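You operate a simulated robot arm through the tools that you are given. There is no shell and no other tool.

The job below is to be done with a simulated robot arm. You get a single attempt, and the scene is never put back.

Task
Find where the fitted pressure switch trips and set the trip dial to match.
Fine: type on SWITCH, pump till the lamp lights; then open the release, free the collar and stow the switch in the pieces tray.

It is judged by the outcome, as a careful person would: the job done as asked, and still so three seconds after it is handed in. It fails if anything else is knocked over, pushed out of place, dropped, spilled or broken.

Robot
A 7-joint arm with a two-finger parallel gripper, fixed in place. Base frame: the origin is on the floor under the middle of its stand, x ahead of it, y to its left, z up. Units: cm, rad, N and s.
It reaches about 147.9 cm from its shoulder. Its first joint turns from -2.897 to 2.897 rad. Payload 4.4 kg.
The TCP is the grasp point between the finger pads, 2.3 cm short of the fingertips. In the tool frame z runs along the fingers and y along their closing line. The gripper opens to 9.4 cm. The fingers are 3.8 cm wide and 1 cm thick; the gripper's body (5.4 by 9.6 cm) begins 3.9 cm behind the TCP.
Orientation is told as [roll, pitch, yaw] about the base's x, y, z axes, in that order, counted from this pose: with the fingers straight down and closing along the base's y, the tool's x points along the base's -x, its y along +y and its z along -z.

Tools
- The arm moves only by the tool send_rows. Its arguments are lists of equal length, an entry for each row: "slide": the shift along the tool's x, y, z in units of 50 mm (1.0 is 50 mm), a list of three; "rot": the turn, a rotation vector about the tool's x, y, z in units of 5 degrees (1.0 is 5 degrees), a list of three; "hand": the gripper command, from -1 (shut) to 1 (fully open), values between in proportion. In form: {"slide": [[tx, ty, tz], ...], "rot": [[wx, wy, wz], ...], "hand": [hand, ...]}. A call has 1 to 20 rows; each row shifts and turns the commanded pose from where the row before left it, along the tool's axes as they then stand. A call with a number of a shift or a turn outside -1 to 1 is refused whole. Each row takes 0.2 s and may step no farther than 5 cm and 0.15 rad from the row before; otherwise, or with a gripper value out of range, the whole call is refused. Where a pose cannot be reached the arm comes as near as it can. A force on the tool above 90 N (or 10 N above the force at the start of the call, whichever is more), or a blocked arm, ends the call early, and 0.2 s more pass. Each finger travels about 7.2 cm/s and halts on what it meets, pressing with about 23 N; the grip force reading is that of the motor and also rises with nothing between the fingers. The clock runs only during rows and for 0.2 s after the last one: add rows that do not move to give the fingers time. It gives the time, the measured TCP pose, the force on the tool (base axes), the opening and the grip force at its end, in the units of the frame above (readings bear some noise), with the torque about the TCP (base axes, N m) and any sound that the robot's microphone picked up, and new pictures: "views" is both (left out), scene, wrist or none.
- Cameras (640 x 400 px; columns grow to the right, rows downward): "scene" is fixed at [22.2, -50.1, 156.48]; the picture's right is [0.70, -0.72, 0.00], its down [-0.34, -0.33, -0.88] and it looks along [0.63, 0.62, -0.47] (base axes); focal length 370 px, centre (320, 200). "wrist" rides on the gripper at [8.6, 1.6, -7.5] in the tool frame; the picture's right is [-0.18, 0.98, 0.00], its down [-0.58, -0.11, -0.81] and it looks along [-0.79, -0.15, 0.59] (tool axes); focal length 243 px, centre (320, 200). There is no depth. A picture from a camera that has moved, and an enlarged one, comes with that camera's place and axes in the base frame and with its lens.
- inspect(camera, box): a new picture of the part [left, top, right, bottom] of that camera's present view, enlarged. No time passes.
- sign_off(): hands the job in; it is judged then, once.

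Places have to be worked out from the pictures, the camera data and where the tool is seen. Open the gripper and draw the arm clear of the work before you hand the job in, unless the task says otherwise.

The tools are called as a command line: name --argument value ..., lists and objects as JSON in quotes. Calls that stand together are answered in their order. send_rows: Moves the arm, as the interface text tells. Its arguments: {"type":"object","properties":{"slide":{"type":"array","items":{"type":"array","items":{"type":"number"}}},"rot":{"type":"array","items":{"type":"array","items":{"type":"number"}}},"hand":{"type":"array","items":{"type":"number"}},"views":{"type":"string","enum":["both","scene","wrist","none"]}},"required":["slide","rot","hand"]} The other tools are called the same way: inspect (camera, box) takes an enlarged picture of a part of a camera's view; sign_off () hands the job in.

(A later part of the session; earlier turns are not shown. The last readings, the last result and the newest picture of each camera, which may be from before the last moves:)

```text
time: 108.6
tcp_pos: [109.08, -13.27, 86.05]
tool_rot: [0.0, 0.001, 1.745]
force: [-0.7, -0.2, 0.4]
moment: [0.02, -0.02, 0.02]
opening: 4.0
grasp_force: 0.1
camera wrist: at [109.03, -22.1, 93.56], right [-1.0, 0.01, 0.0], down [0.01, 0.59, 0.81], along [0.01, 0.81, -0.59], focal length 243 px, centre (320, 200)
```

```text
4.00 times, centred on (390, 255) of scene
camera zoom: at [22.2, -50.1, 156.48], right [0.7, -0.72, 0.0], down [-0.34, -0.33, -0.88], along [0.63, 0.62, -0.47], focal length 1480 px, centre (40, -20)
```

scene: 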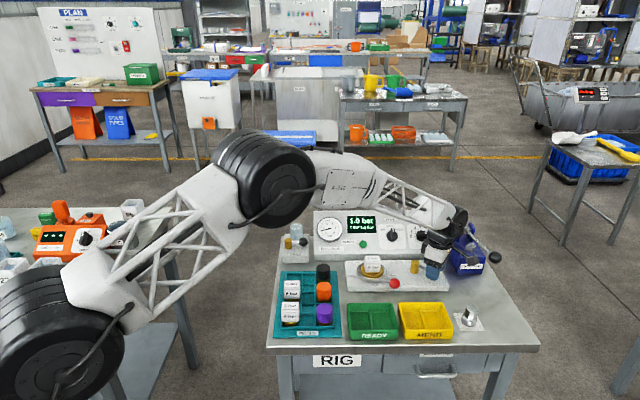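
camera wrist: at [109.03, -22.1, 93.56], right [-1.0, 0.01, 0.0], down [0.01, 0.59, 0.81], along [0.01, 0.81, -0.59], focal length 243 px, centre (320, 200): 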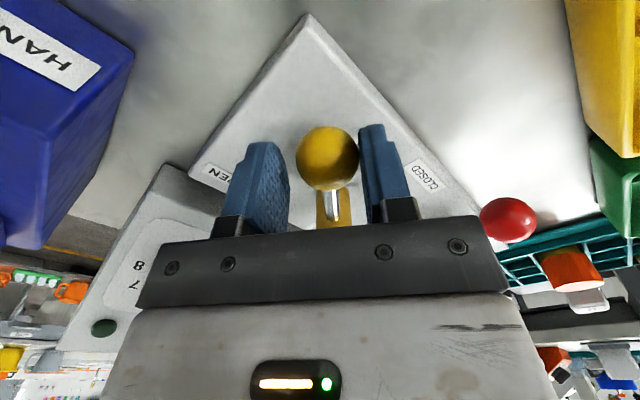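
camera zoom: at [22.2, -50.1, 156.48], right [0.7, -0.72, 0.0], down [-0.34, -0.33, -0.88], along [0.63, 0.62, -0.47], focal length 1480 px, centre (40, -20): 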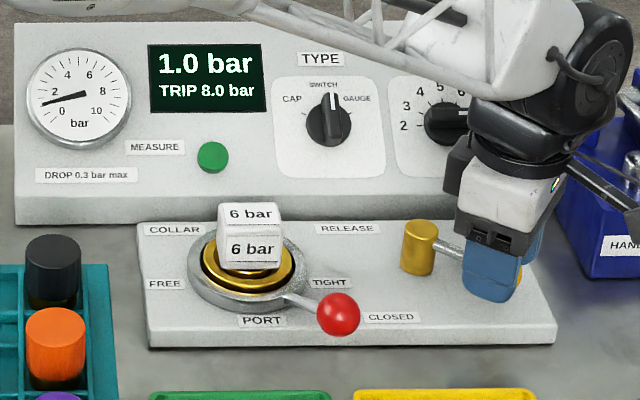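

Pressure is already down to 1.0 bar and falling, with TRIP 8.0 kept on the screen. I carry the lever on toward full OPEN, limiting the yaw so the camera stays clear of the pump.

send_rows --slide '[[-0.005, -0.1133, 0], [-0.005, -0.1133, 0], [-0.005, -0.1133, 0], [-0.005, -0.1133, 0], [-0.0042, -0.1133, 0], [-0.014, -0.1125, 0], [-0.0238, -0.1109, 0], [0, 0, 0]]' --rot '[[0, 0, -1], [0, 0, -1], [0, 0, -1], [0, 0, -1], [0, 0, 0], [0, 0, 0], [0, 0, 0], [0, 0, 0]]' --hand '[-0.15, -0.15, -0.15, -0.15, -0.15, -0.15, -0.15, -0.15]'

inspect --camera "scene" --box '[310, 205, 470, 305]'

inspect --camera "wrist" --box '[200, 60, 440, 240]'

```text
time: 110.4
tcp_pos: [112.52, -11.47, 85.98]
tool_rot: [-0.002, -0.001, 2.093]
force: [-0.2, 0.2, -0.7]
moment: [-0.01, 0.04, -0.02]
opening: 4.0
grasp_force: 0.4
camera wrist: at [115.53, -19.83, 93.41], right [-0.94, -0.33, 0.0], down [-0.2, 0.56, 0.81], along [-0.27, 0.76, -0.59], focal length 243 px, centre (320, 200)
```

scene: 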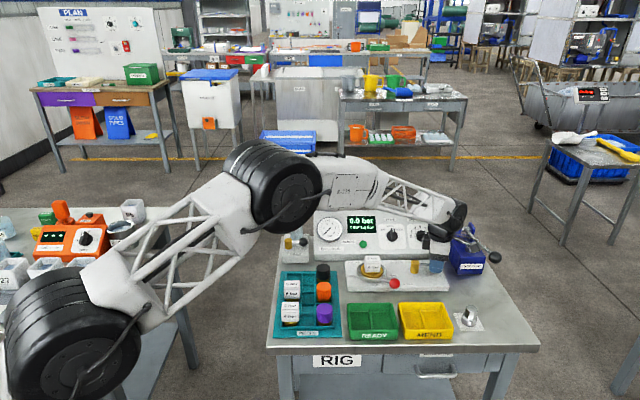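
wrist: 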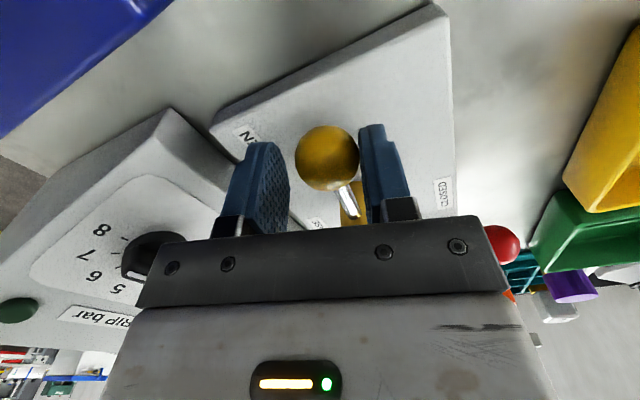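

```text
4.00 times, centred on (390, 255) of scene
camera zoom: at [22.2, -50.1, 156.48], right [0.7, -0.72, 0.0], down [-0.34, -0.33, -0.88], along [0.63, 0.62, -0.47], focal length 1480 px, centre (40, -20)
```

zoom: 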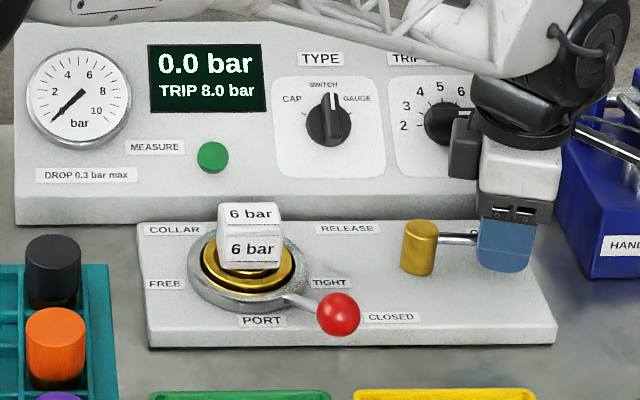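

```text
2.22 times, centred on (320, 150) of wrist
camera zoom: at [115.53, -19.83, 93.41], right [-0.94, -0.33, 0.0], down [-0.2, 0.56, 0.81], along [-0.27, 0.76, -0.59], focal length 539 px, centre (320, 311)
```

zoom: 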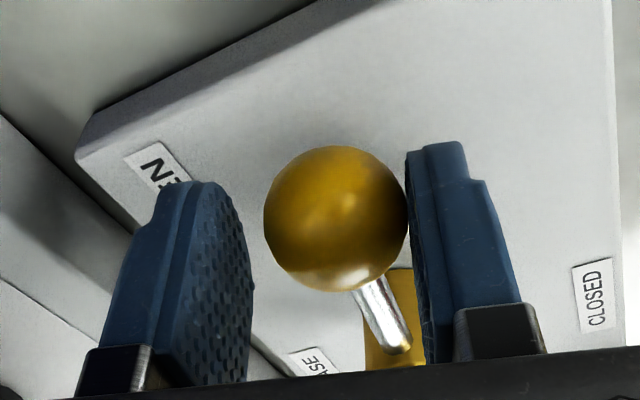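

Pressure is 0.0 bar and the lever points nearly straight right. I nudge it a bit further to find its OPEN stop.

send_rows --slide '[[-0.0333, -0.1084, 0], [-0.042, -0.105, 0], [0, 0, 0]]' --rot '[[0, 0, 0], [0, 0, 0], [0, 0, 0]]' --hand '[-0.15, -0.15, -0.15]'

inspect --camera "scene" --box '[310, 205, 470, 305]'

```text
time: 111.2
tcp_pos: [113.22, -10.85, 86.03]
tool_rot: [-0.001, 0.0, 2.092]
force: [-11.4, -15.7, -1.9]
moment: [-0.16, 0.14, 0.08]
opening: 4.79
grasp_force: 8.9
camera wrist: at [116.18, -19.1, 93.4], right [-0.94, -0.33, 0.0], down [-0.2, 0.56, 0.81], along [-0.27, 0.76, -0.59], focal length 243 px, centre (320, 200)
```

scene: 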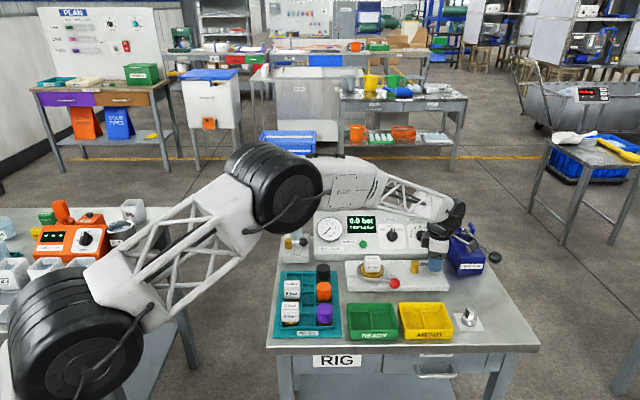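
wrist: 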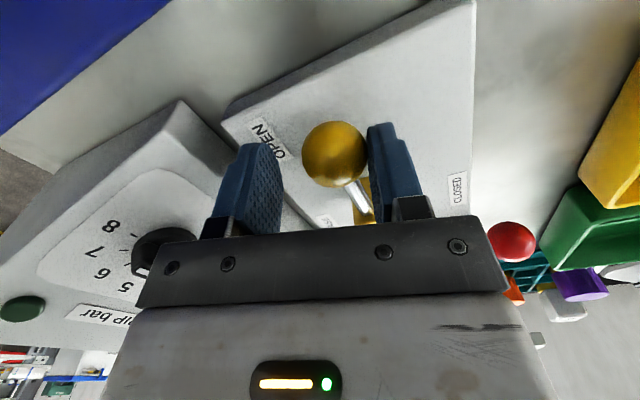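

```text
4.00 times, centred on (390, 255) of scene
camera zoom: at [22.2, -50.1, 156.48], right [0.7, -0.72, 0.0], down [-0.34, -0.33, -0.88], along [0.63, 0.62, -0.47], focal length 1480 px, centre (40, -20)
```

zoom: 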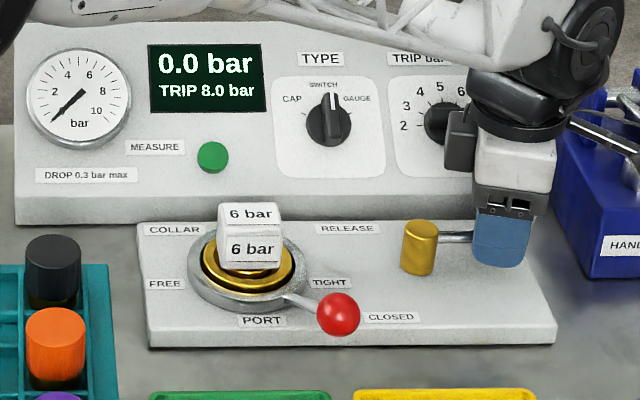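

The lever is against its OPEN stop and the rig reads 0.0 bar. I open the fingers, rise, and move over the red collar ball at about (96.2, −7.6, 84.7), turning to line up with its lever.

send_rows --slide '[[0, 0, 0], [0, 0, 0], [0, 0, -0.93], [0, 0, -0.93], [0, 0, -0.93], [0, 0, 0], [0, 0, 0], [0, 0, 0], [0, 0, 0], [0, 0, 0], [0, 0, 0], [0, 0, 0], [0, 0, 0], [-0.04, 0.865, 0], [-0.04, 0.865, 0], [-0.04, 0.865, 0], [-0.04, 0.865, 0], [0, 0, 0]]' --rot '[[0, 0, 0], [0, 0, 0], [0, 0, 0], [0, 0, 0], [0, 0, 0], [0, 0, 0.95], [0, 0, 0.95], [0, 0, 0.95], [0, 0, 0.95], [0, 0, 0.95], [0, 0, 0.95], [0, 0, 0.95], [0, 0, 0.95], [0, 0, 0], [0, 0, 0], [0, 0, 0], [0, 0, 0], [0, 0, 0]]' --hand '[0.3, 0.3, 0.3, 0.3, 0.3, 0.3, 0.3, 0.3, 0.3, 0.3, 0.3, 0.3, 0.3, 0.3, 0.3, 0.3, 0.3, 0.3]'

inspect --camera "wrist" --box '[200, 40, 440, 220]'

inspect --camera "scene" --box '[310, 205, 470, 305]'

```text
time: 115.0
tcp_pos: [96.32, -7.24, 100.28]
tool_rot: [-0.002, 0.0, 1.429]
force: [-0.1, 0.3, 1.2]
moment: [-0.01, -0.01, -0.01]
opening: 6.11
grasp_force: 0.1
camera wrist: at [93.42, -15.51, 107.53], right [-0.95, 0.32, 0.0], down [0.19, 0.56, 0.81], along [0.26, 0.76, -0.59], focal length 243 px, centre (320, 200)
```

scene: 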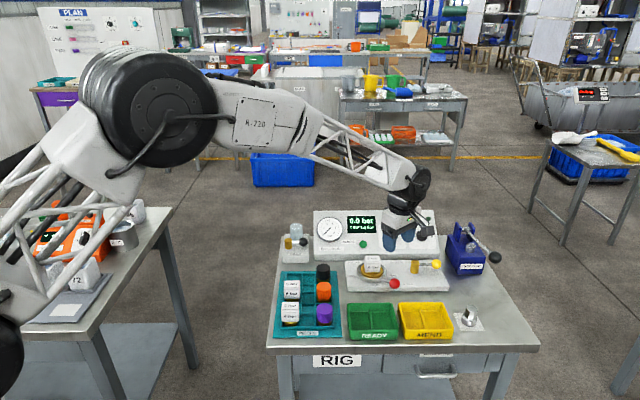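
wrist: 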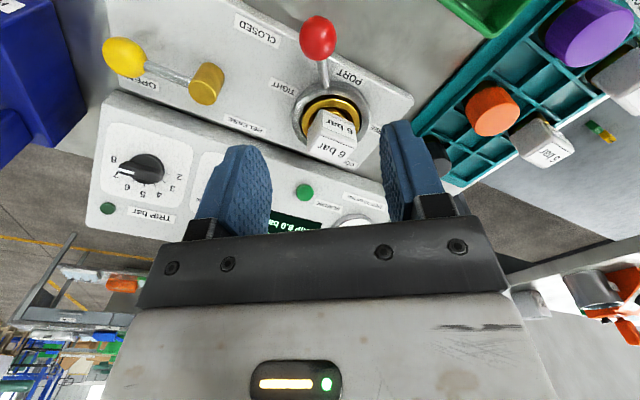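

```text
2.22 times, centred on (320, 130) of wrist
camera zoom: at [93.42, -15.51, 107.53], right [-0.95, 0.32, 0.0], down [0.19, 0.56, 0.81], along [0.26, 0.76, -0.59], focal length 539 px, centre (320, 356)
```

zoom: 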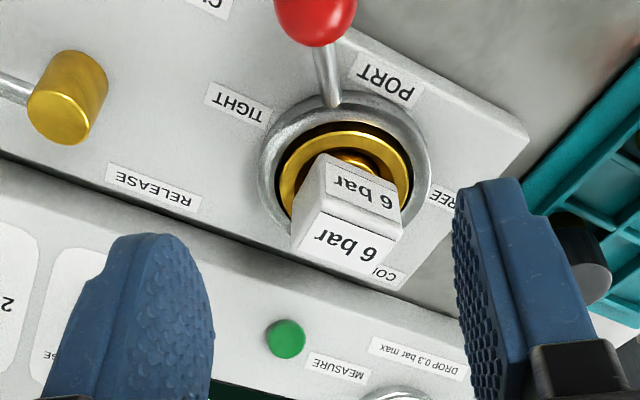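

```text
4.00 times, centred on (390, 255) of scene
camera zoom: at [22.2, -50.1, 156.48], right [0.7, -0.72, 0.0], down [-0.34, -0.33, -0.88], along [0.63, 0.62, -0.47], focal length 1480 px, centre (40, -20)
```

zoom: 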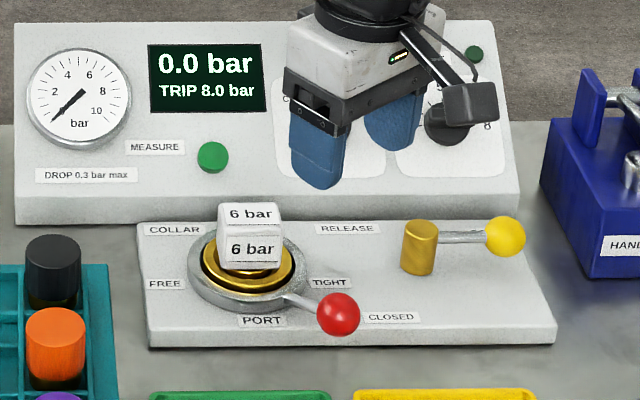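

The release lever is fully at OPEN and the lamp is off. The collar ball is 0.4 cm from the tool axis with its lever along tool x (collar centre 8.4 cm away); I descend and cage it loosely.

send_rows --slide '[[0.06, -0.02, 0.715], [0, 0, 0.715], [0, 0, 0.715], [0, 0, 0.715], [0, 0, 0], [0, 0, 0], [0, 0, 0]]' --rot '[[0, 0, 0], [0, 0, 0], [0, 0, 0], [0, 0, 0], [0, 0, 0], [0, 0, 0], [0, 0, 0]]' --hand '[0.3, 0.3, 0.3, 0.3, 0.3, -0.1, -0.1]'

inspect --camera "wrist" --box '[200, 60, 440, 240]'

inspect --camera "scene" --box '[310, 205, 470, 305]'

```text
time: 116.6
tcp_pos: [96.47, -7.77, 85.75]
tool_rot: [-0.001, -0.001, 1.432]
force: [0.2, -0.4, -0.5]
moment: [-0.01, -0.01, -0.02]
opening: 4.22
grasp_force: 0.0
camera wrist: at [93.7, -16.19, 93.22], right [-0.95, 0.32, 0.0], down [0.19, 0.56, 0.81], along [0.26, 0.76, -0.59], focal length 243 px, centre (320, 200)
```

scene: 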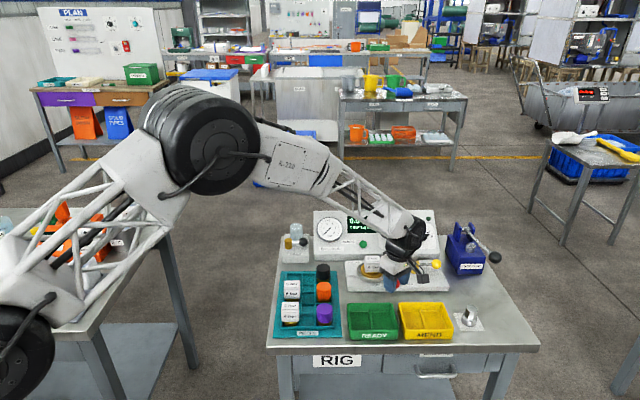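
wrist: 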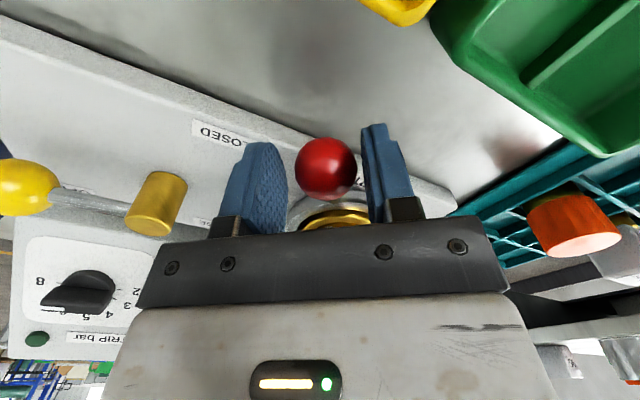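

```text
2.22 times, centred on (320, 150) of wrist
camera zoom: at [93.7, -16.19, 93.22], right [-0.95, 0.32, 0.0], down [0.19, 0.56, 0.81], along [0.26, 0.76, -0.59], focal length 539 px, centre (320, 311)
```

zoom: 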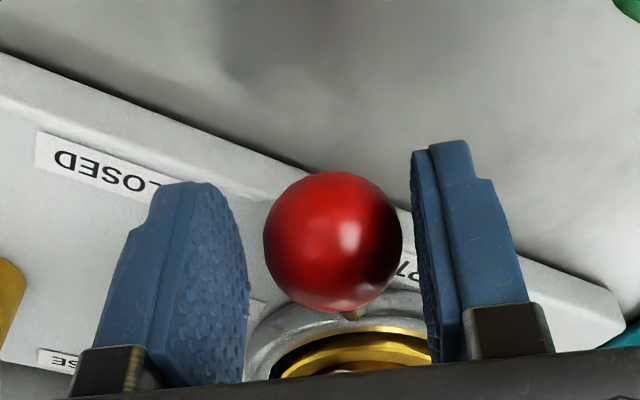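

```text
4.00 times, centred on (390, 255) of scene
camera zoom: at [22.2, -50.1, 156.48], right [0.7, -0.72, 0.0], down [-0.34, -0.33, -0.88], along [0.63, 0.62, -0.47], focal length 1480 px, centre (40, -20)
```

zoom: 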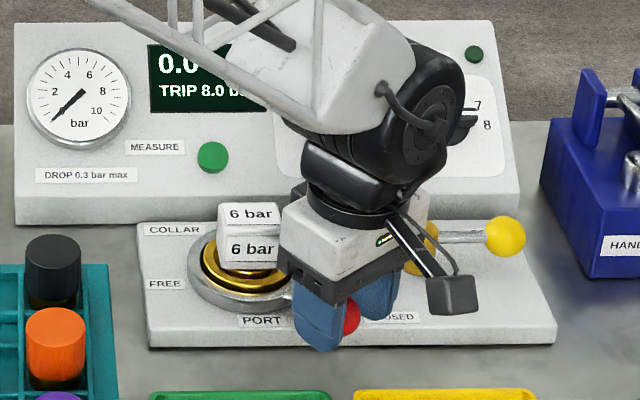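

The ball is caged. I swing the collar lever 45° clockwise, toward FREE.

send_rows --slide '[[-0.0065, 0.148, 0], [-0.0065, 0.148, 0], [-0.0065, 0.148, 0], [-0.0065, 0.148, 0], [-0.0065, 0.148, 0], [-0.0065, 0.148, 0], [-0.0065, 0.148, 0], [-0.0065, 0.148, 0], [-0.0065, 0.148, 0], [0, 0, 0]]' --rot '[[0, 0, 1], [0, 0, 1], [0, 0, 1], [0, 0, 1], [0, 0, 1], [0, 0, 1], [0, 0, 1], [0, 0, 1], [0, 0, 1], [0, 0, 0]]' --hand '[-0.1, -0.1, -0.1, -0.1, -0.1, -0.1, -0.1, -0.1, -0.1, -0.1]'

inspect --camera "wrist" --box '[200, 60, 440, 240]'

inspect --camera "scene" --box '[290, 205, 450, 305]'

```text
time: 118.8
tcp_pos: [90.68, -4.51, 85.79]
tool_rot: [0.0, -0.002, 0.645]
force: [-0.1, -0.1, 0.0]
moment: [-0.01, 0.0, 0.04]
opening: 4.25
grasp_force: 0.4
camera wrist: at [82.89, -8.38, 93.16], right [-0.44, 0.9, 0.0], down [0.53, 0.26, 0.81], along [0.72, 0.36, -0.59], focal length 243 px, centre (320, 200)
```

scene: 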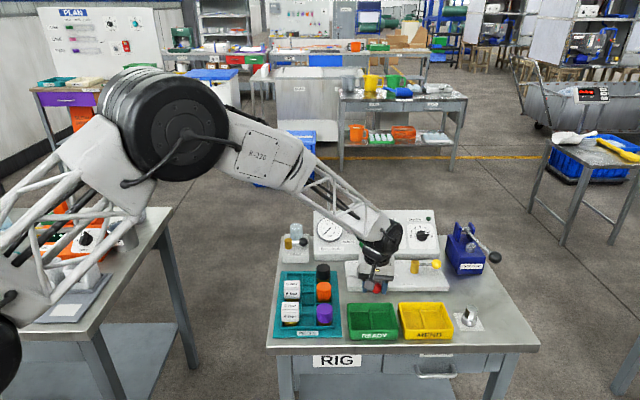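
wrist: 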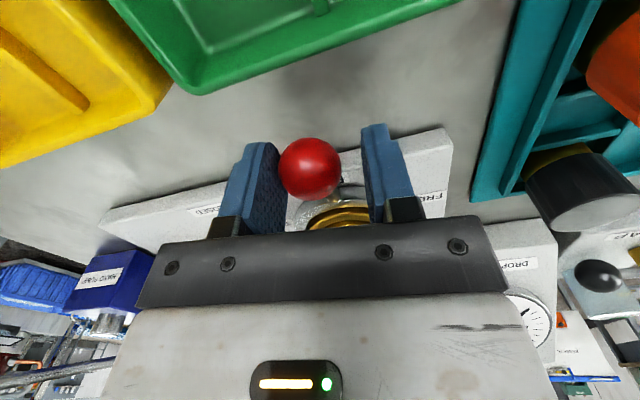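

```text
2.22 times, centred on (320, 150) of wrist
camera zoom: at [82.89, -8.38, 93.16], right [-0.44, 0.9, 0.0], down [0.53, 0.26, 0.81], along [0.72, 0.36, -0.59], focal length 539 px, centre (320, 311)
```

zoom: 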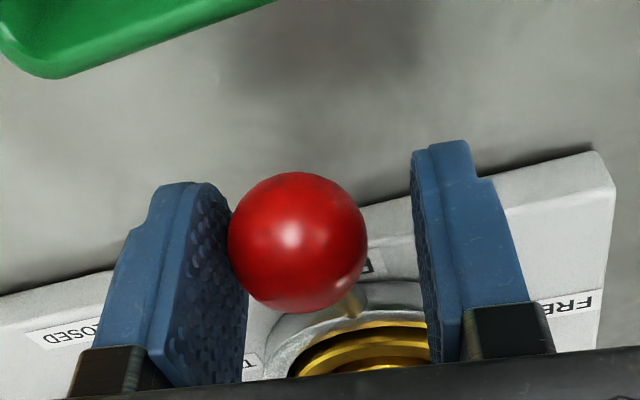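

```text
4.00 times, centred on (370, 255) of scene
camera zoom: at [22.2, -50.1, 156.48], right [0.7, -0.72, 0.0], down [-0.34, -0.33, -0.88], along [0.63, 0.62, -0.47], focal length 1480 px, centre (120, -20)
```

zoom: 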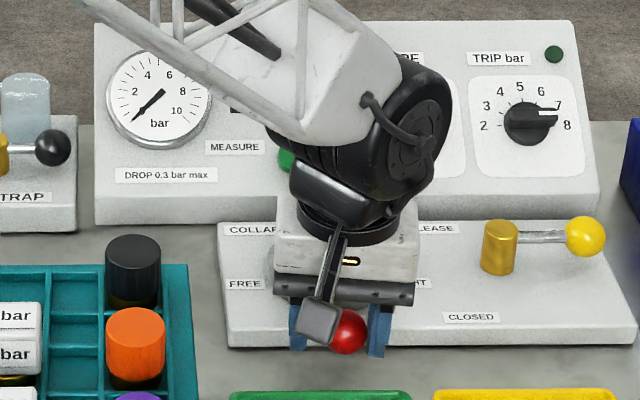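

The lever follows; caps in the tray top out around z≈86, well below the camera box. I swing another 30°.

send_rows --slide '[[-0.0065, 0.148, 0], [-0.0065, 0.148, 0], [-0.0065, 0.148, 0], [-0.0065, 0.148, 0], [-0.0065, 0.148, 0], [-0.0065, 0.148, 0], [0, 0, 0]]' --rot '[[0, 0, 1], [0, 0, 1], [0, 0, 1], [0, 0, 1], [0, 0, 1], [0, 0, 1], [0, 0, 0]]' --hand '[-0.1, -0.1, -0.1, -0.1, -0.1, -0.1, -0.1]'

inspect --camera "wrist" --box '[200, 60, 440, 240]'

inspect --camera "scene" --box '[290, 205, 450, 305]'

```text
time: 120.4
tcp_pos: [89.3, -0.64, 85.71]
tool_rot: [0.001, -0.002, 0.119]
force: [0.3, -1.5, 0.4]
moment: [0.02, 0.0, -0.03]
opening: 4.27
grasp_force: 0.2
camera wrist: at [80.52, 0.1, 93.13], right [0.07, 1.0, 0.0], down [0.59, -0.04, 0.81], along [0.81, -0.05, -0.59], focal length 243 px, centre (320, 200)
```

scene: 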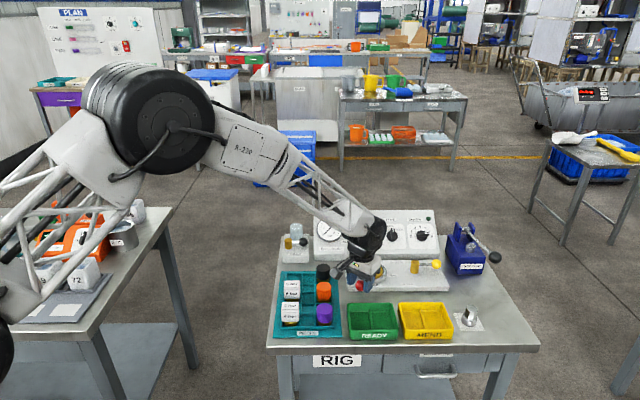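
wrist: 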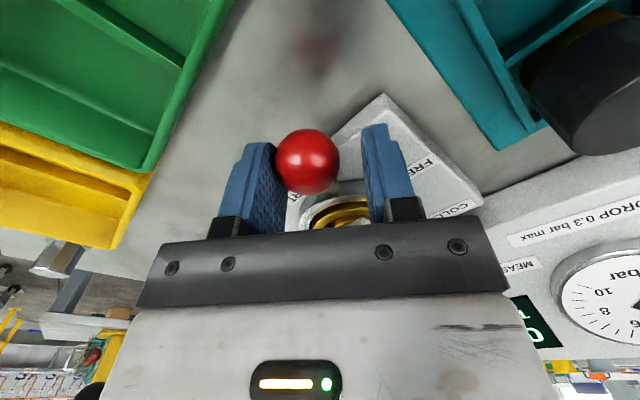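

```text
2.22 times, centred on (320, 150) of wrist
camera zoom: at [80.52, 0.1, 93.13], right [0.07, 1.0, 0.0], down [0.59, -0.04, 0.81], along [0.81, -0.05, -0.59], focal length 539 px, centre (320, 311)
```

zoom: 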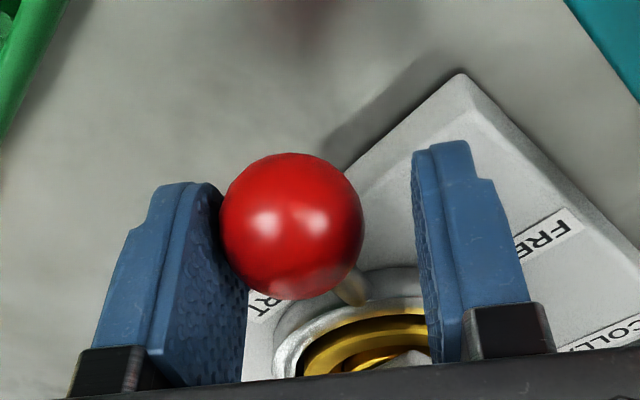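

```text
4.00 times, centred on (370, 255) of scene
camera zoom: at [22.2, -50.1, 156.48], right [0.7, -0.72, 0.0], down [-0.34, -0.33, -0.88], along [0.63, 0.62, -0.47], focal length 1480 px, centre (120, -20)
```

zoom: 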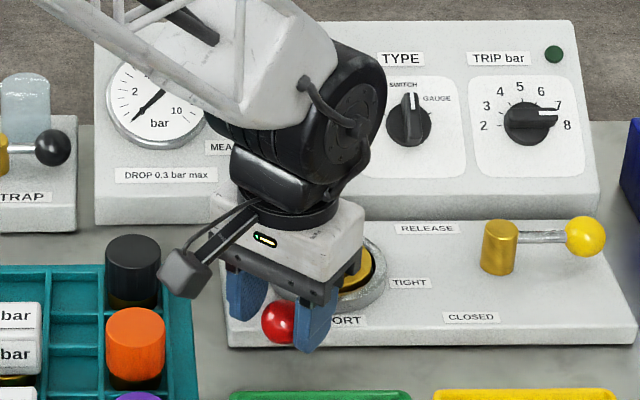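

No stop yet. I continue another 15°.

send_rows --slide '[[-0.0065, 0.148, 0], [-0.0065, 0.148, 0], [-0.0065, 0.148, 0], [0, 0, 0]]' --rot '[[0, 0, 1], [0, 0, 1], [0, 0, 1], [0, 0, 0]]' --hand '[-0.1, -0.1, -0.1, -0.1]'

inspect --camera "wrist" --box '[200, 60, 440, 240]'

inspect --camera "scene" --box '[290, 205, 450, 305]'

```text
time: 121.4
tcp_pos: [89.19, 1.57, 85.8]
tool_rot: [-0.001, 0.0, -0.143]
force: [12.4, -42.1, -5.4]
moment: [-0.34, -0.23, 0.73]
opening: 6.03
grasp_force: 19.5
camera wrist: at [80.85, 4.42, 93.29], right [0.32, 0.95, 0.0], down [0.56, -0.19, 0.81], along [0.76, -0.26, -0.59], focal length 243 px, centre (320, 200)
```

scene: 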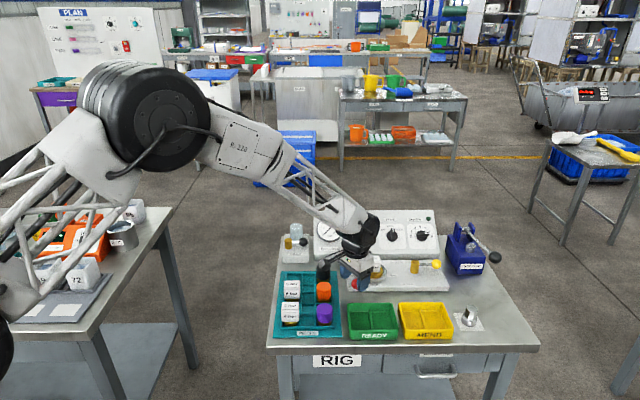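
wrist: 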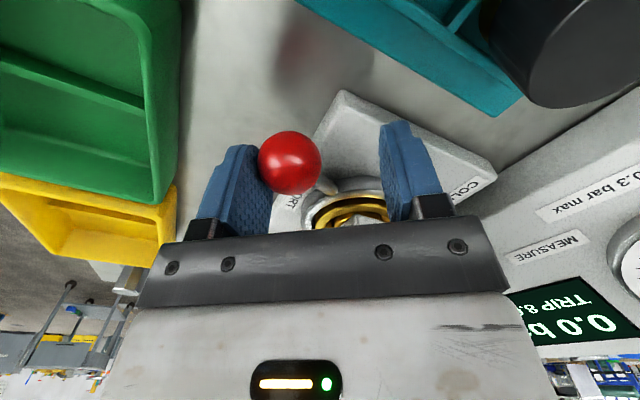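

```text
2.22 times, centred on (320, 150) of wrist
camera zoom: at [80.85, 4.42, 93.29], right [0.32, 0.95, 0.0], down [0.56, -0.19, 0.81], along [0.76, -0.26, -0.59], focal length 539 px, centre (320, 311)
```

zoom: 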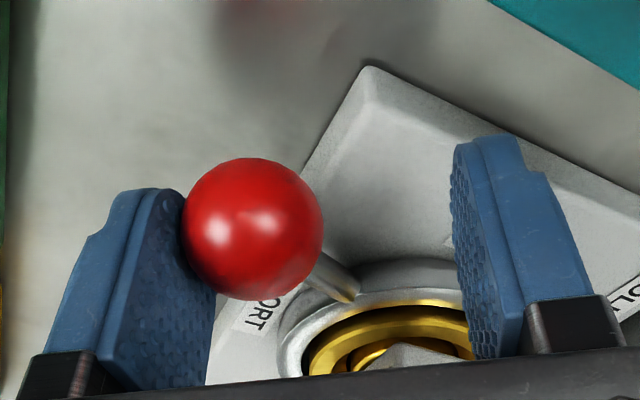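

```text
4.00 times, centred on (370, 255) of scene
camera zoom: at [22.2, -50.1, 156.48], right [0.7, -0.72, 0.0], down [-0.34, -0.33, -0.88], along [0.63, 0.62, -0.47], focal length 1480 px, centre (120, -20)
```

zoom: 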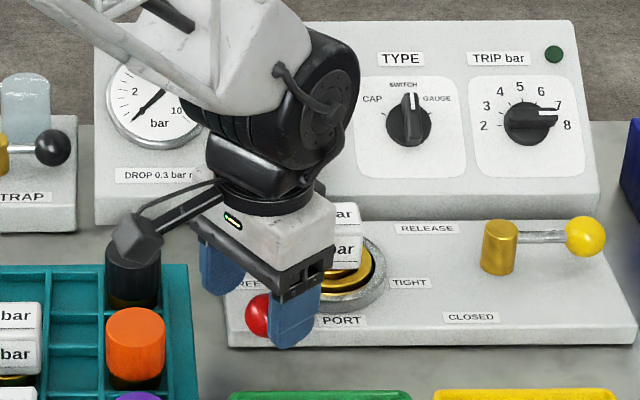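

The collar lever is against its FREE stop (42 N pushed the fingers open). I back off, rise, and turn to the rig's heading to look down on the switch.

send_rows --slide '[[0, -0.16, 0], [0, 0, 0], [0, 0, -1], [0, 0, -1], [0, 0, -1], [0, 0, 0], [0, 0, 0], [0, 0, 0], [0, 0, 0], [0, 0, 0], [0, 0, 0], [0, 0, 0], [0, 0, 0], [0, 0, 0], [0, 0, 0], [0, 0, 0], [0.54, -0.57, 0], [0.54, -0.57, 0], [0, 0, 0]]' --rot '[[0, 0, 0], [0, 0, 0], [0, 0, 0], [0, 0, 0], [0, 0, 0], [0, 0, -0.967], [0, 0, -0.967], [0, 0, -0.967], [0, 0, -0.967], [0, 0, -0.967], [0, 0, -0.967], [0, 0, -0.967], [0, 0, -0.967], [0, 0, -0.967], [0, 0, -0.967], [0, 0, -0.967], [0, 0, 0], [0, 0, 0], [0, 0, 0]]' --hand '[0.4, 0.4, 0.5, 0.5, 0.5, 0.6, 0.6, 0.6, 0.6, 0.6, 0.6, 0.6, 0.6, 0.6, 0.6, 0.6, 0.6, 0.6, 0.6]'

inspect --camera "wrist" --box '[220, 20, 460, 200]'

inspect --camera "scene" --box '[290, 240, 410, 310]'

```text
time: 125.4
tcp_pos: [89.11, -6.78, 100.79]
tool_rot: [0.0, 0.0, 0.785]
force: [0.7, -0.1, 0.4]
moment: [0.02, -0.03, 0.02]
opening: 7.54
grasp_force: 0.1
camera wrist: at [81.99, -11.76, 108.1], right [-0.57, 0.82, 0.0], down [0.49, 0.33, 0.81], along [0.67, 0.46, -0.59], focal length 243 px, centre (320, 200)
```

scene: 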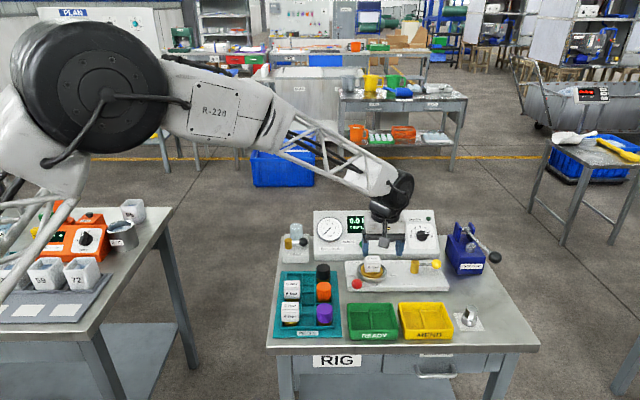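
wrist: 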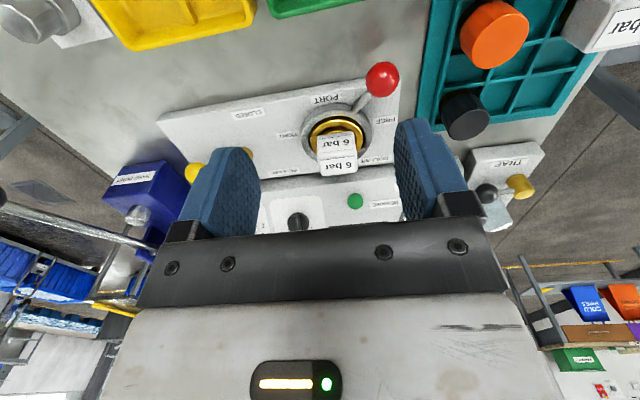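

```text
2.22 times, centred on (340, 110) of wrist
camera zoom: at [81.99, -11.76, 108.1], right [-0.57, 0.82, 0.0], down [0.49, 0.33, 0.81], along [0.67, 0.46, -0.59], focal length 539 px, centre (276, 400)
```

zoom: 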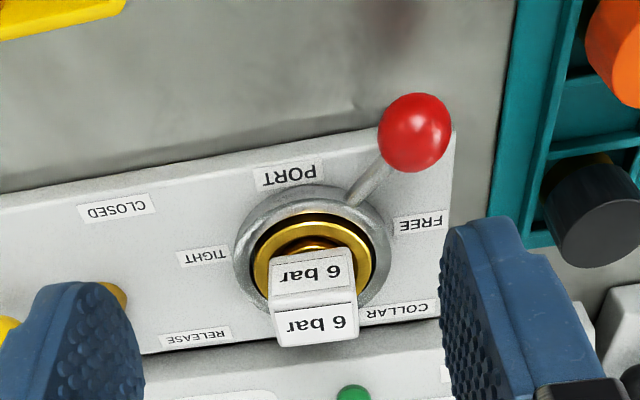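

```text
5.33 times, centred on (350, 275) of scene
camera zoom: at [22.2, -50.1, 156.48], right [0.7, -0.72, 0.0], down [-0.34, -0.33, -0.88], along [0.63, 0.62, -0.47], focal length 1973 px, centre (160, -200)
```

zoom: 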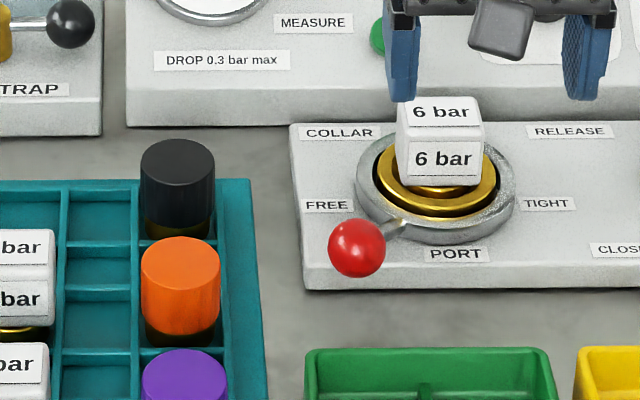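

The collar lever points left to FREE. I zoom in on the switch block and on the tray to get their exact shapes and positions before grasping.

inspect --camera "wrist" --box '[300, 100, 380, 180]'

inspect --camera "scene" --box '[350, 250, 400, 290]'

inspect --camera "scene" --box '[272, 255, 348, 345]'

```text
5.00 times, centred on (340, 140) of wrist
camera zoom: at [81.99, -11.76, 108.1], right [-0.57, 0.82, 0.0], down [0.49, 0.33, 0.81], along [0.67, 0.46, -0.59], focal length 1213 px, centre (220, 500)
```

zoom: 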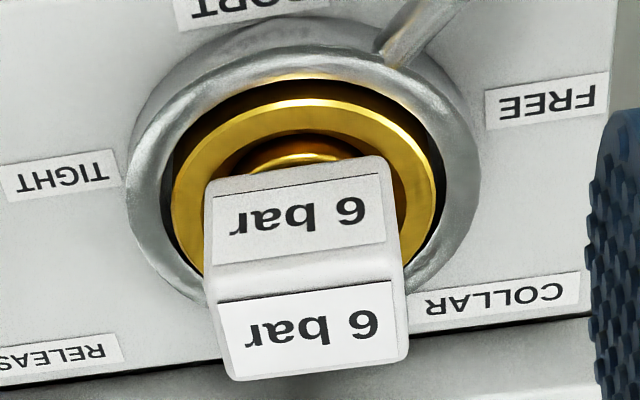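

```text
10.00 times, centred on (375, 270) of scene
camera zoom: at [22.2, -50.1, 156.48], right [0.7, -0.72, 0.0], down [-0.34, -0.33, -0.88], along [0.63, 0.62, -0.47], focal length 3700 px, centre (-230, -500)
```

zoom: 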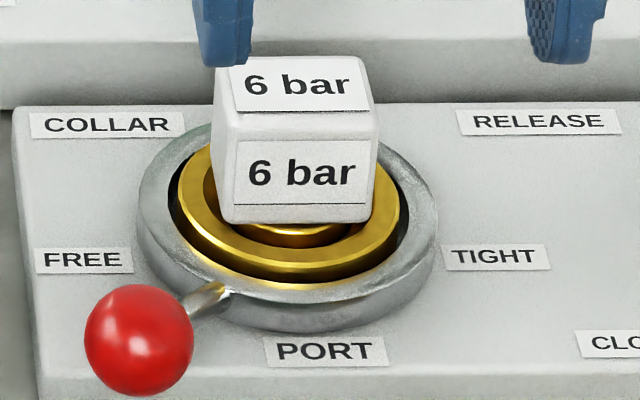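

```text
4.44 times, centred on (310, 300) of scene
camera zoom: at [22.2, -50.1, 156.48], right [0.7, -0.72, 0.0], down [-0.34, -0.33, -0.88], along [0.63, 0.62, -0.47], focal length 1644 px, centre (364, -244)
```

zoom: 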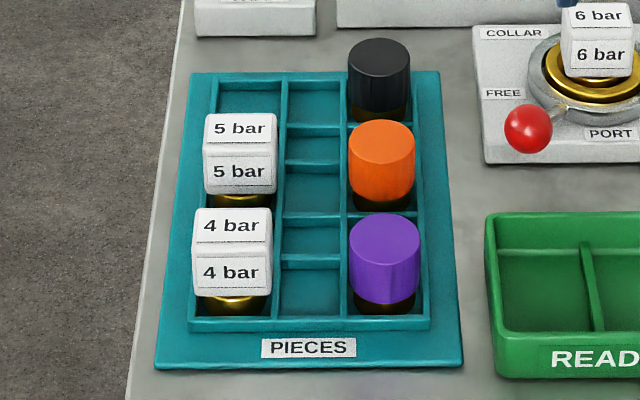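

Both cameras look mostly along the rig's depth axis, so depth of the block is uncertain. I take a side view from the right for a better fix before grasping.

send_rows --slide '[[-0.34, -0.79, 0.387], [-0.34, -0.79, 0.387], [-0.34, -0.79, 0.387], [0, 0, 0], [0, 0, 0], [0, 0, 0], [0, 0, 0], [0, 0, 0], [0, 0, 0], [0, 0, 0], [0, 0, 0], [0, 0, 0], [0, 0, 0], [0, 0, 0], [0, 0, 0], [0, 0, 0], [0, 0, 0], [0, 0, 0]]' --rot '[[0, 0, 0], [0, 0, 0], [0, 0, 0], [0, 0, -1], [0, 0, -1], [0, 0, -1], [0, 0, -1], [0, 0, -1], [0, 0, -1], [0, 0, -1], [0, 0, -1], [0, 0, -1], [0, 0, -1], [0, 0, -1], [0, 0, -1], [0, 0, -1], [0, 0, -1], [0, 0, 0]]' --hand '[1, 1, 1, 1, 1, 1, 1, 1, 1, 1, 1, 1, 1, 1, 1, 1, 1, 1]' --views "wrist"

inspect --camera "wrist" --box '[240, 80, 400, 200]'

```text
time: 129.2
tcp_pos: [101.28, -11.44, 95.07]
tool_rot: [-0.001, 0.001, 2.009]
force: [-0.3, 0.2, 0.5]
moment: [-0.03, 0.01, -0.02]
opening: 9.4
grasp_force: 0.0
camera wrist: at [103.46, -20.07, 102.43], right [-0.97, -0.25, 0.0], down [-0.15, 0.57, 0.81], along [-0.2, 0.78, -0.59], focal length 243 px, centre (320, 200)
```

wrist: 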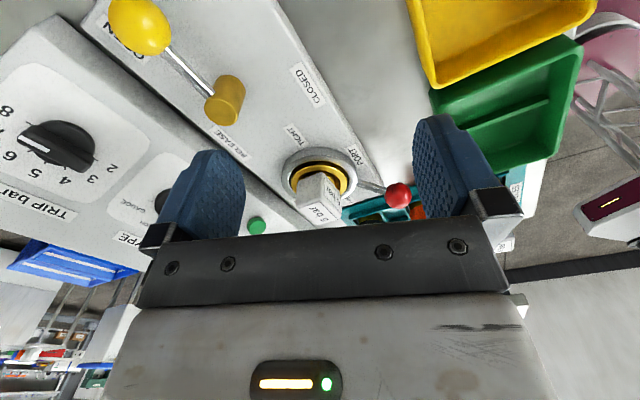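

```text
3.33 times, centred on (320, 140) of wrist
camera zoom: at [103.46, -20.07, 102.43], right [-0.97, -0.25, 0.0], down [-0.15, 0.57, 0.81], along [-0.2, 0.78, -0.59], focal length 809 px, centre (320, 400)
```

zoom: 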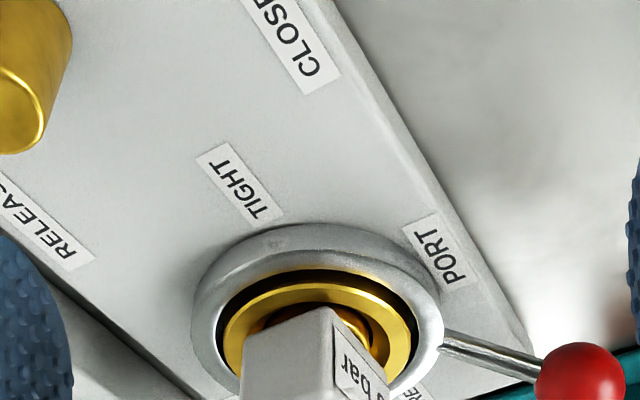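

inspect --camera "wrist" --box '[260, 135, 380, 235]'

```text
4.00 times, centred on (320, 185) of wrist
camera zoom: at [103.46, -20.07, 102.43], right [-0.97, -0.25, 0.0], down [-0.15, 0.57, 0.81], along [-0.2, 0.78, -0.59], focal length 970 px, centre (320, 260)
```

zoom: 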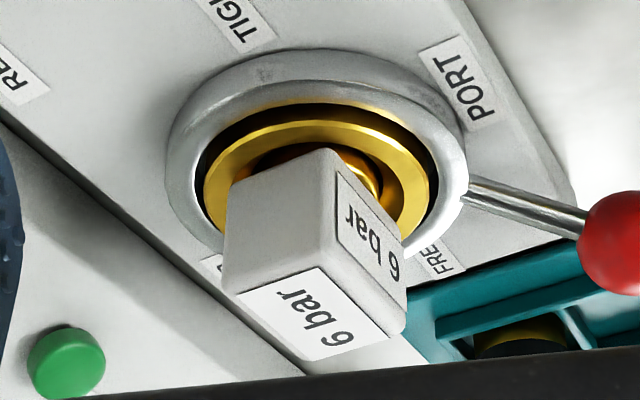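

The side view fixes the block at r≈68.2, b≈70.3 (base about 97.9, 1.5), z from 84.3 to 87.9, about 4.7 cm wide across. Before grasping, I look closely at the tray's empty slots.

inspect --camera "scene" --box '[280, 262, 340, 302]'

inspect --camera "scene" --box '[276, 290, 346, 340]'

```text
10.00 times, centred on (310, 282) of scene
camera zoom: at [22.2, -50.1, 156.48], right [0.7, -0.72, 0.0], down [-0.34, -0.33, -0.88], along [0.63, 0.62, -0.47], focal length 3700 px, centre (420, -620)
```

zoom: 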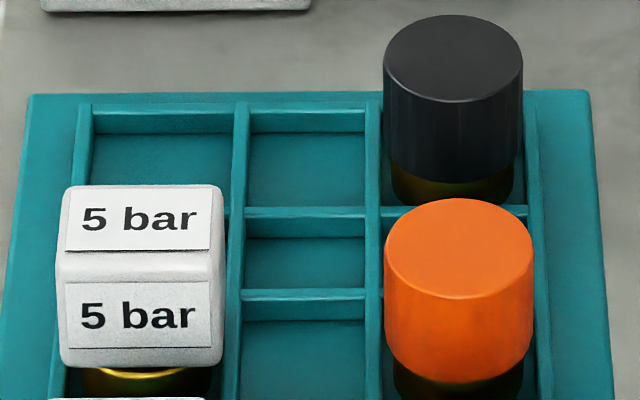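

```text
8.00 times, centred on (311, 315) of scene
camera zoom: at [22.2, -50.1, 156.48], right [0.7, -0.72, 0.0], down [-0.34, -0.33, -0.88], along [0.63, 0.62, -0.47], focal length 2960 px, centre (392, -720)
```

zoom: 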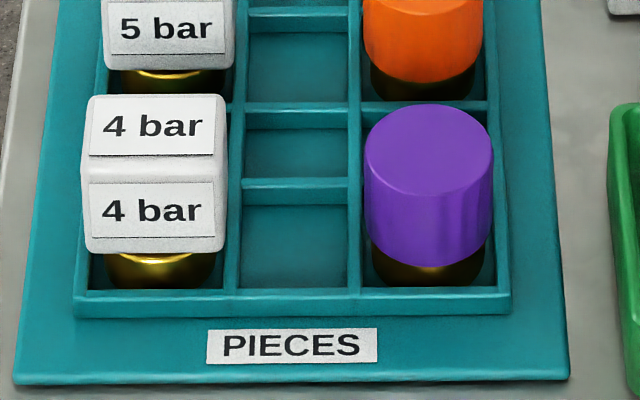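

The grid is clear now: pieces sit in rows about 8 cm apart, and the empty switch slot is the back-left one, centred near r=44.45, b=68.6. I return to the rig heading and go above the fitted block with the fingers 7.5 cm apart.

send_rows --slide '[[0, 0, 0], [0, 0, 0], [0, 0, 0], [0, 0, 0], [0, 0, 0], [0, 0, 0], [0, 0, 0], [0, 0, 0], [0, 0, 0], [0, 0, 0], [0, 0, 0], [0, 0, 0], [0, 0, 0], [0, 0, 0], [-0.451, 0.767, 0], [-0.451, 0.767, 0], [-0.451, 0.767, 0], [0, 0, 0]]' --rot '[[0, 0, 1], [0, 0, 1], [0, 0, 1], [0, 0, 1], [0, 0, 1], [0, 0, 1], [0, 0, 1], [0, 0, 1], [0, 0, 1], [0, 0, 1], [0, 0, 1], [0, 0, 1], [0, 0, 1], [0, 0, 1.0], [0, 0, 0], [0, 0, 0], [0, 0, 0], [0, 0, 0]]' --hand '[0.6, 0.6, 0.6, 0.6, 0.6, 0.6, 0.6, 0.6, 0.6, 0.6, 0.6, 0.6, 0.6, 0.6, 0.6, 0.6, 0.6, 0.6]'

inspect --camera "wrist" --box '[200, 60, 440, 240]'

inspect --camera "scene" --box '[310, 220, 430, 310]'

```text
time: 133.0
tcp_pos: [97.91, 1.44, 95.29]
tool_rot: [0.001, 0.0, 0.785]
force: [-0.6, 0.5, 0.8]
moment: [0.0, 0.01, 0.0]
opening: 7.54
grasp_force: 0.1
camera wrist: at [90.55, -3.58, 102.68], right [-0.57, 0.82, 0.0], down [0.49, 0.33, 0.81], along [0.67, 0.46, -0.59], focal length 243 px, centre (320, 200)
```

scene: 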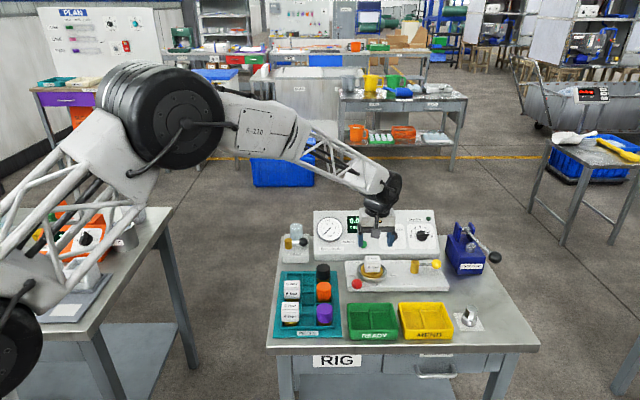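
wrist: 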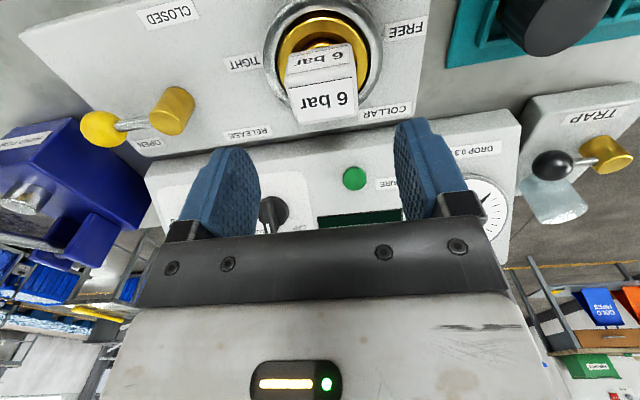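

```text
2.22 times, centred on (320, 150) of wrist
camera zoom: at [90.55, -3.58, 102.68], right [-0.57, 0.82, 0.0], down [0.49, 0.33, 0.81], along [0.67, 0.46, -0.59], focal length 539 px, centre (320, 311)
```

zoom: 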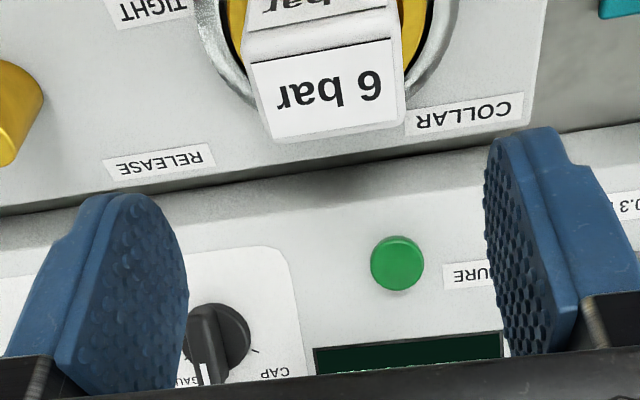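

```text
4.44 times, centred on (370, 265) of scene
camera zoom: at [22.2, -50.1, 156.48], right [0.7, -0.72, 0.0], down [-0.34, -0.33, -0.88], along [0.63, 0.62, -0.47], focal length 1644 px, centre (98, -89)
```

zoom: 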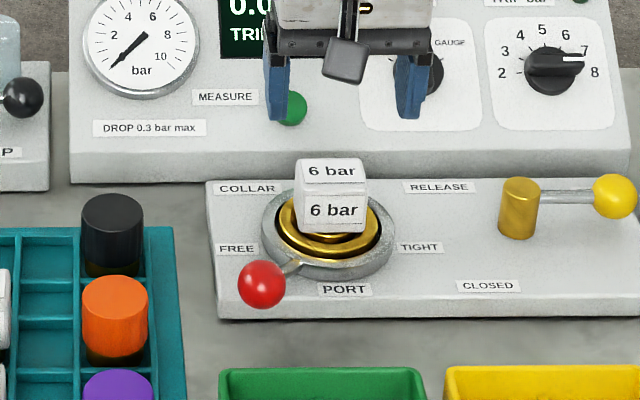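

The block is centred within 0.35 cm. I descend around it to z≈86.8, keeping fingertips about 1 cm above the collar ring.

send_rows --slide '[[-0.06, 0, 0.425], [0, 0, 0.425], [0, 0, 0.425], [0, 0, 0.42], [0, 0, 0]]' --rot '[[0, 0, 0], [0, 0, 0], [0, 0, 0], [0, 0, 0], [0, 0, 0]]' --hand '[0.6, 0.6, 0.6, 0.6, 0.6]'

inspect --camera "wrist" --box '[200, 60, 440, 240]'

inspect --camera "scene" --box '[340, 240, 410, 300]'

```text
time: 134.2
tcp_pos: [98.11, 1.54, 86.61]
tool_rot: [-0.001, 0.001, 0.786]
force: [-0.3, 0.2, -0.5]
moment: [0.01, -0.03, -0.03]
opening: 7.51
grasp_force: 0.0
camera wrist: at [90.98, -3.5, 94.03], right [-0.57, 0.82, 0.0], down [0.49, 0.33, 0.81], along [0.67, 0.46, -0.59], focal length 243 px, centre (320, 200)
```

scene: 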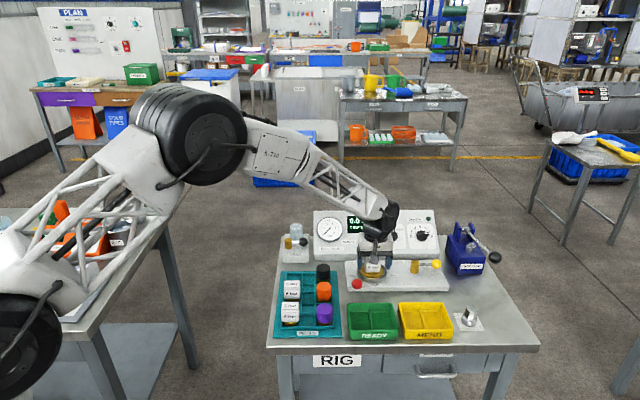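
wrist: 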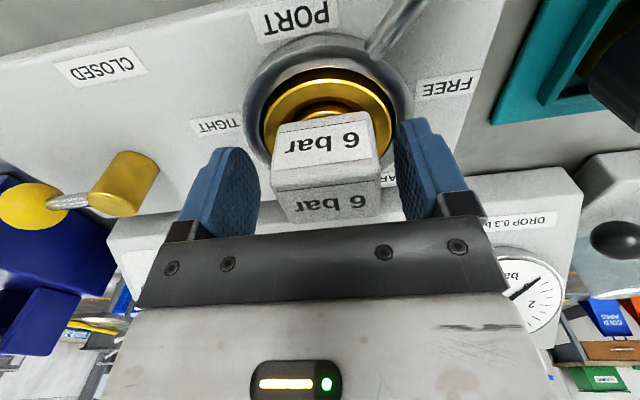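

```text
2.22 times, centred on (320, 150) of wrist
camera zoom: at [90.98, -3.5, 94.03], right [-0.57, 0.82, 0.0], down [0.49, 0.33, 0.81], along [0.67, 0.46, -0.59], focal length 539 px, centre (320, 311)
```

zoom: 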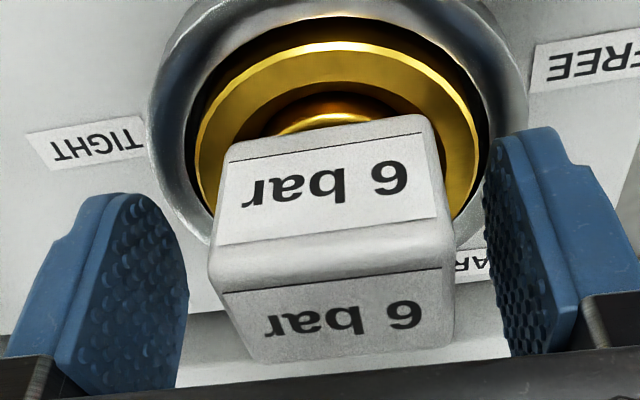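

```text
6.67 times, centred on (375, 270) of scene
camera zoom: at [22.2, -50.1, 156.48], right [0.7, -0.72, 0.0], down [-0.34, -0.33, -0.88], along [0.63, 0.62, -0.47], focal length 2467 px, centre (-47, -267)
```

zoom: 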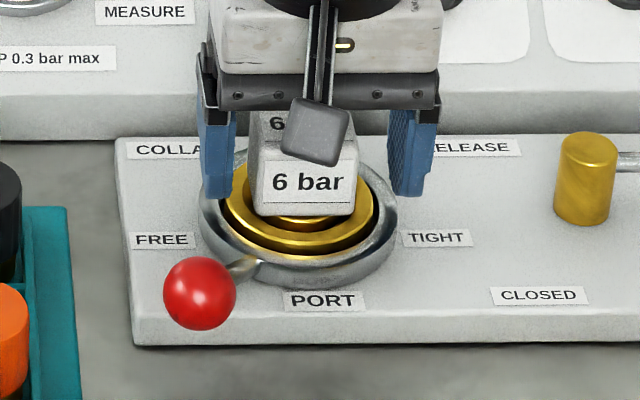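

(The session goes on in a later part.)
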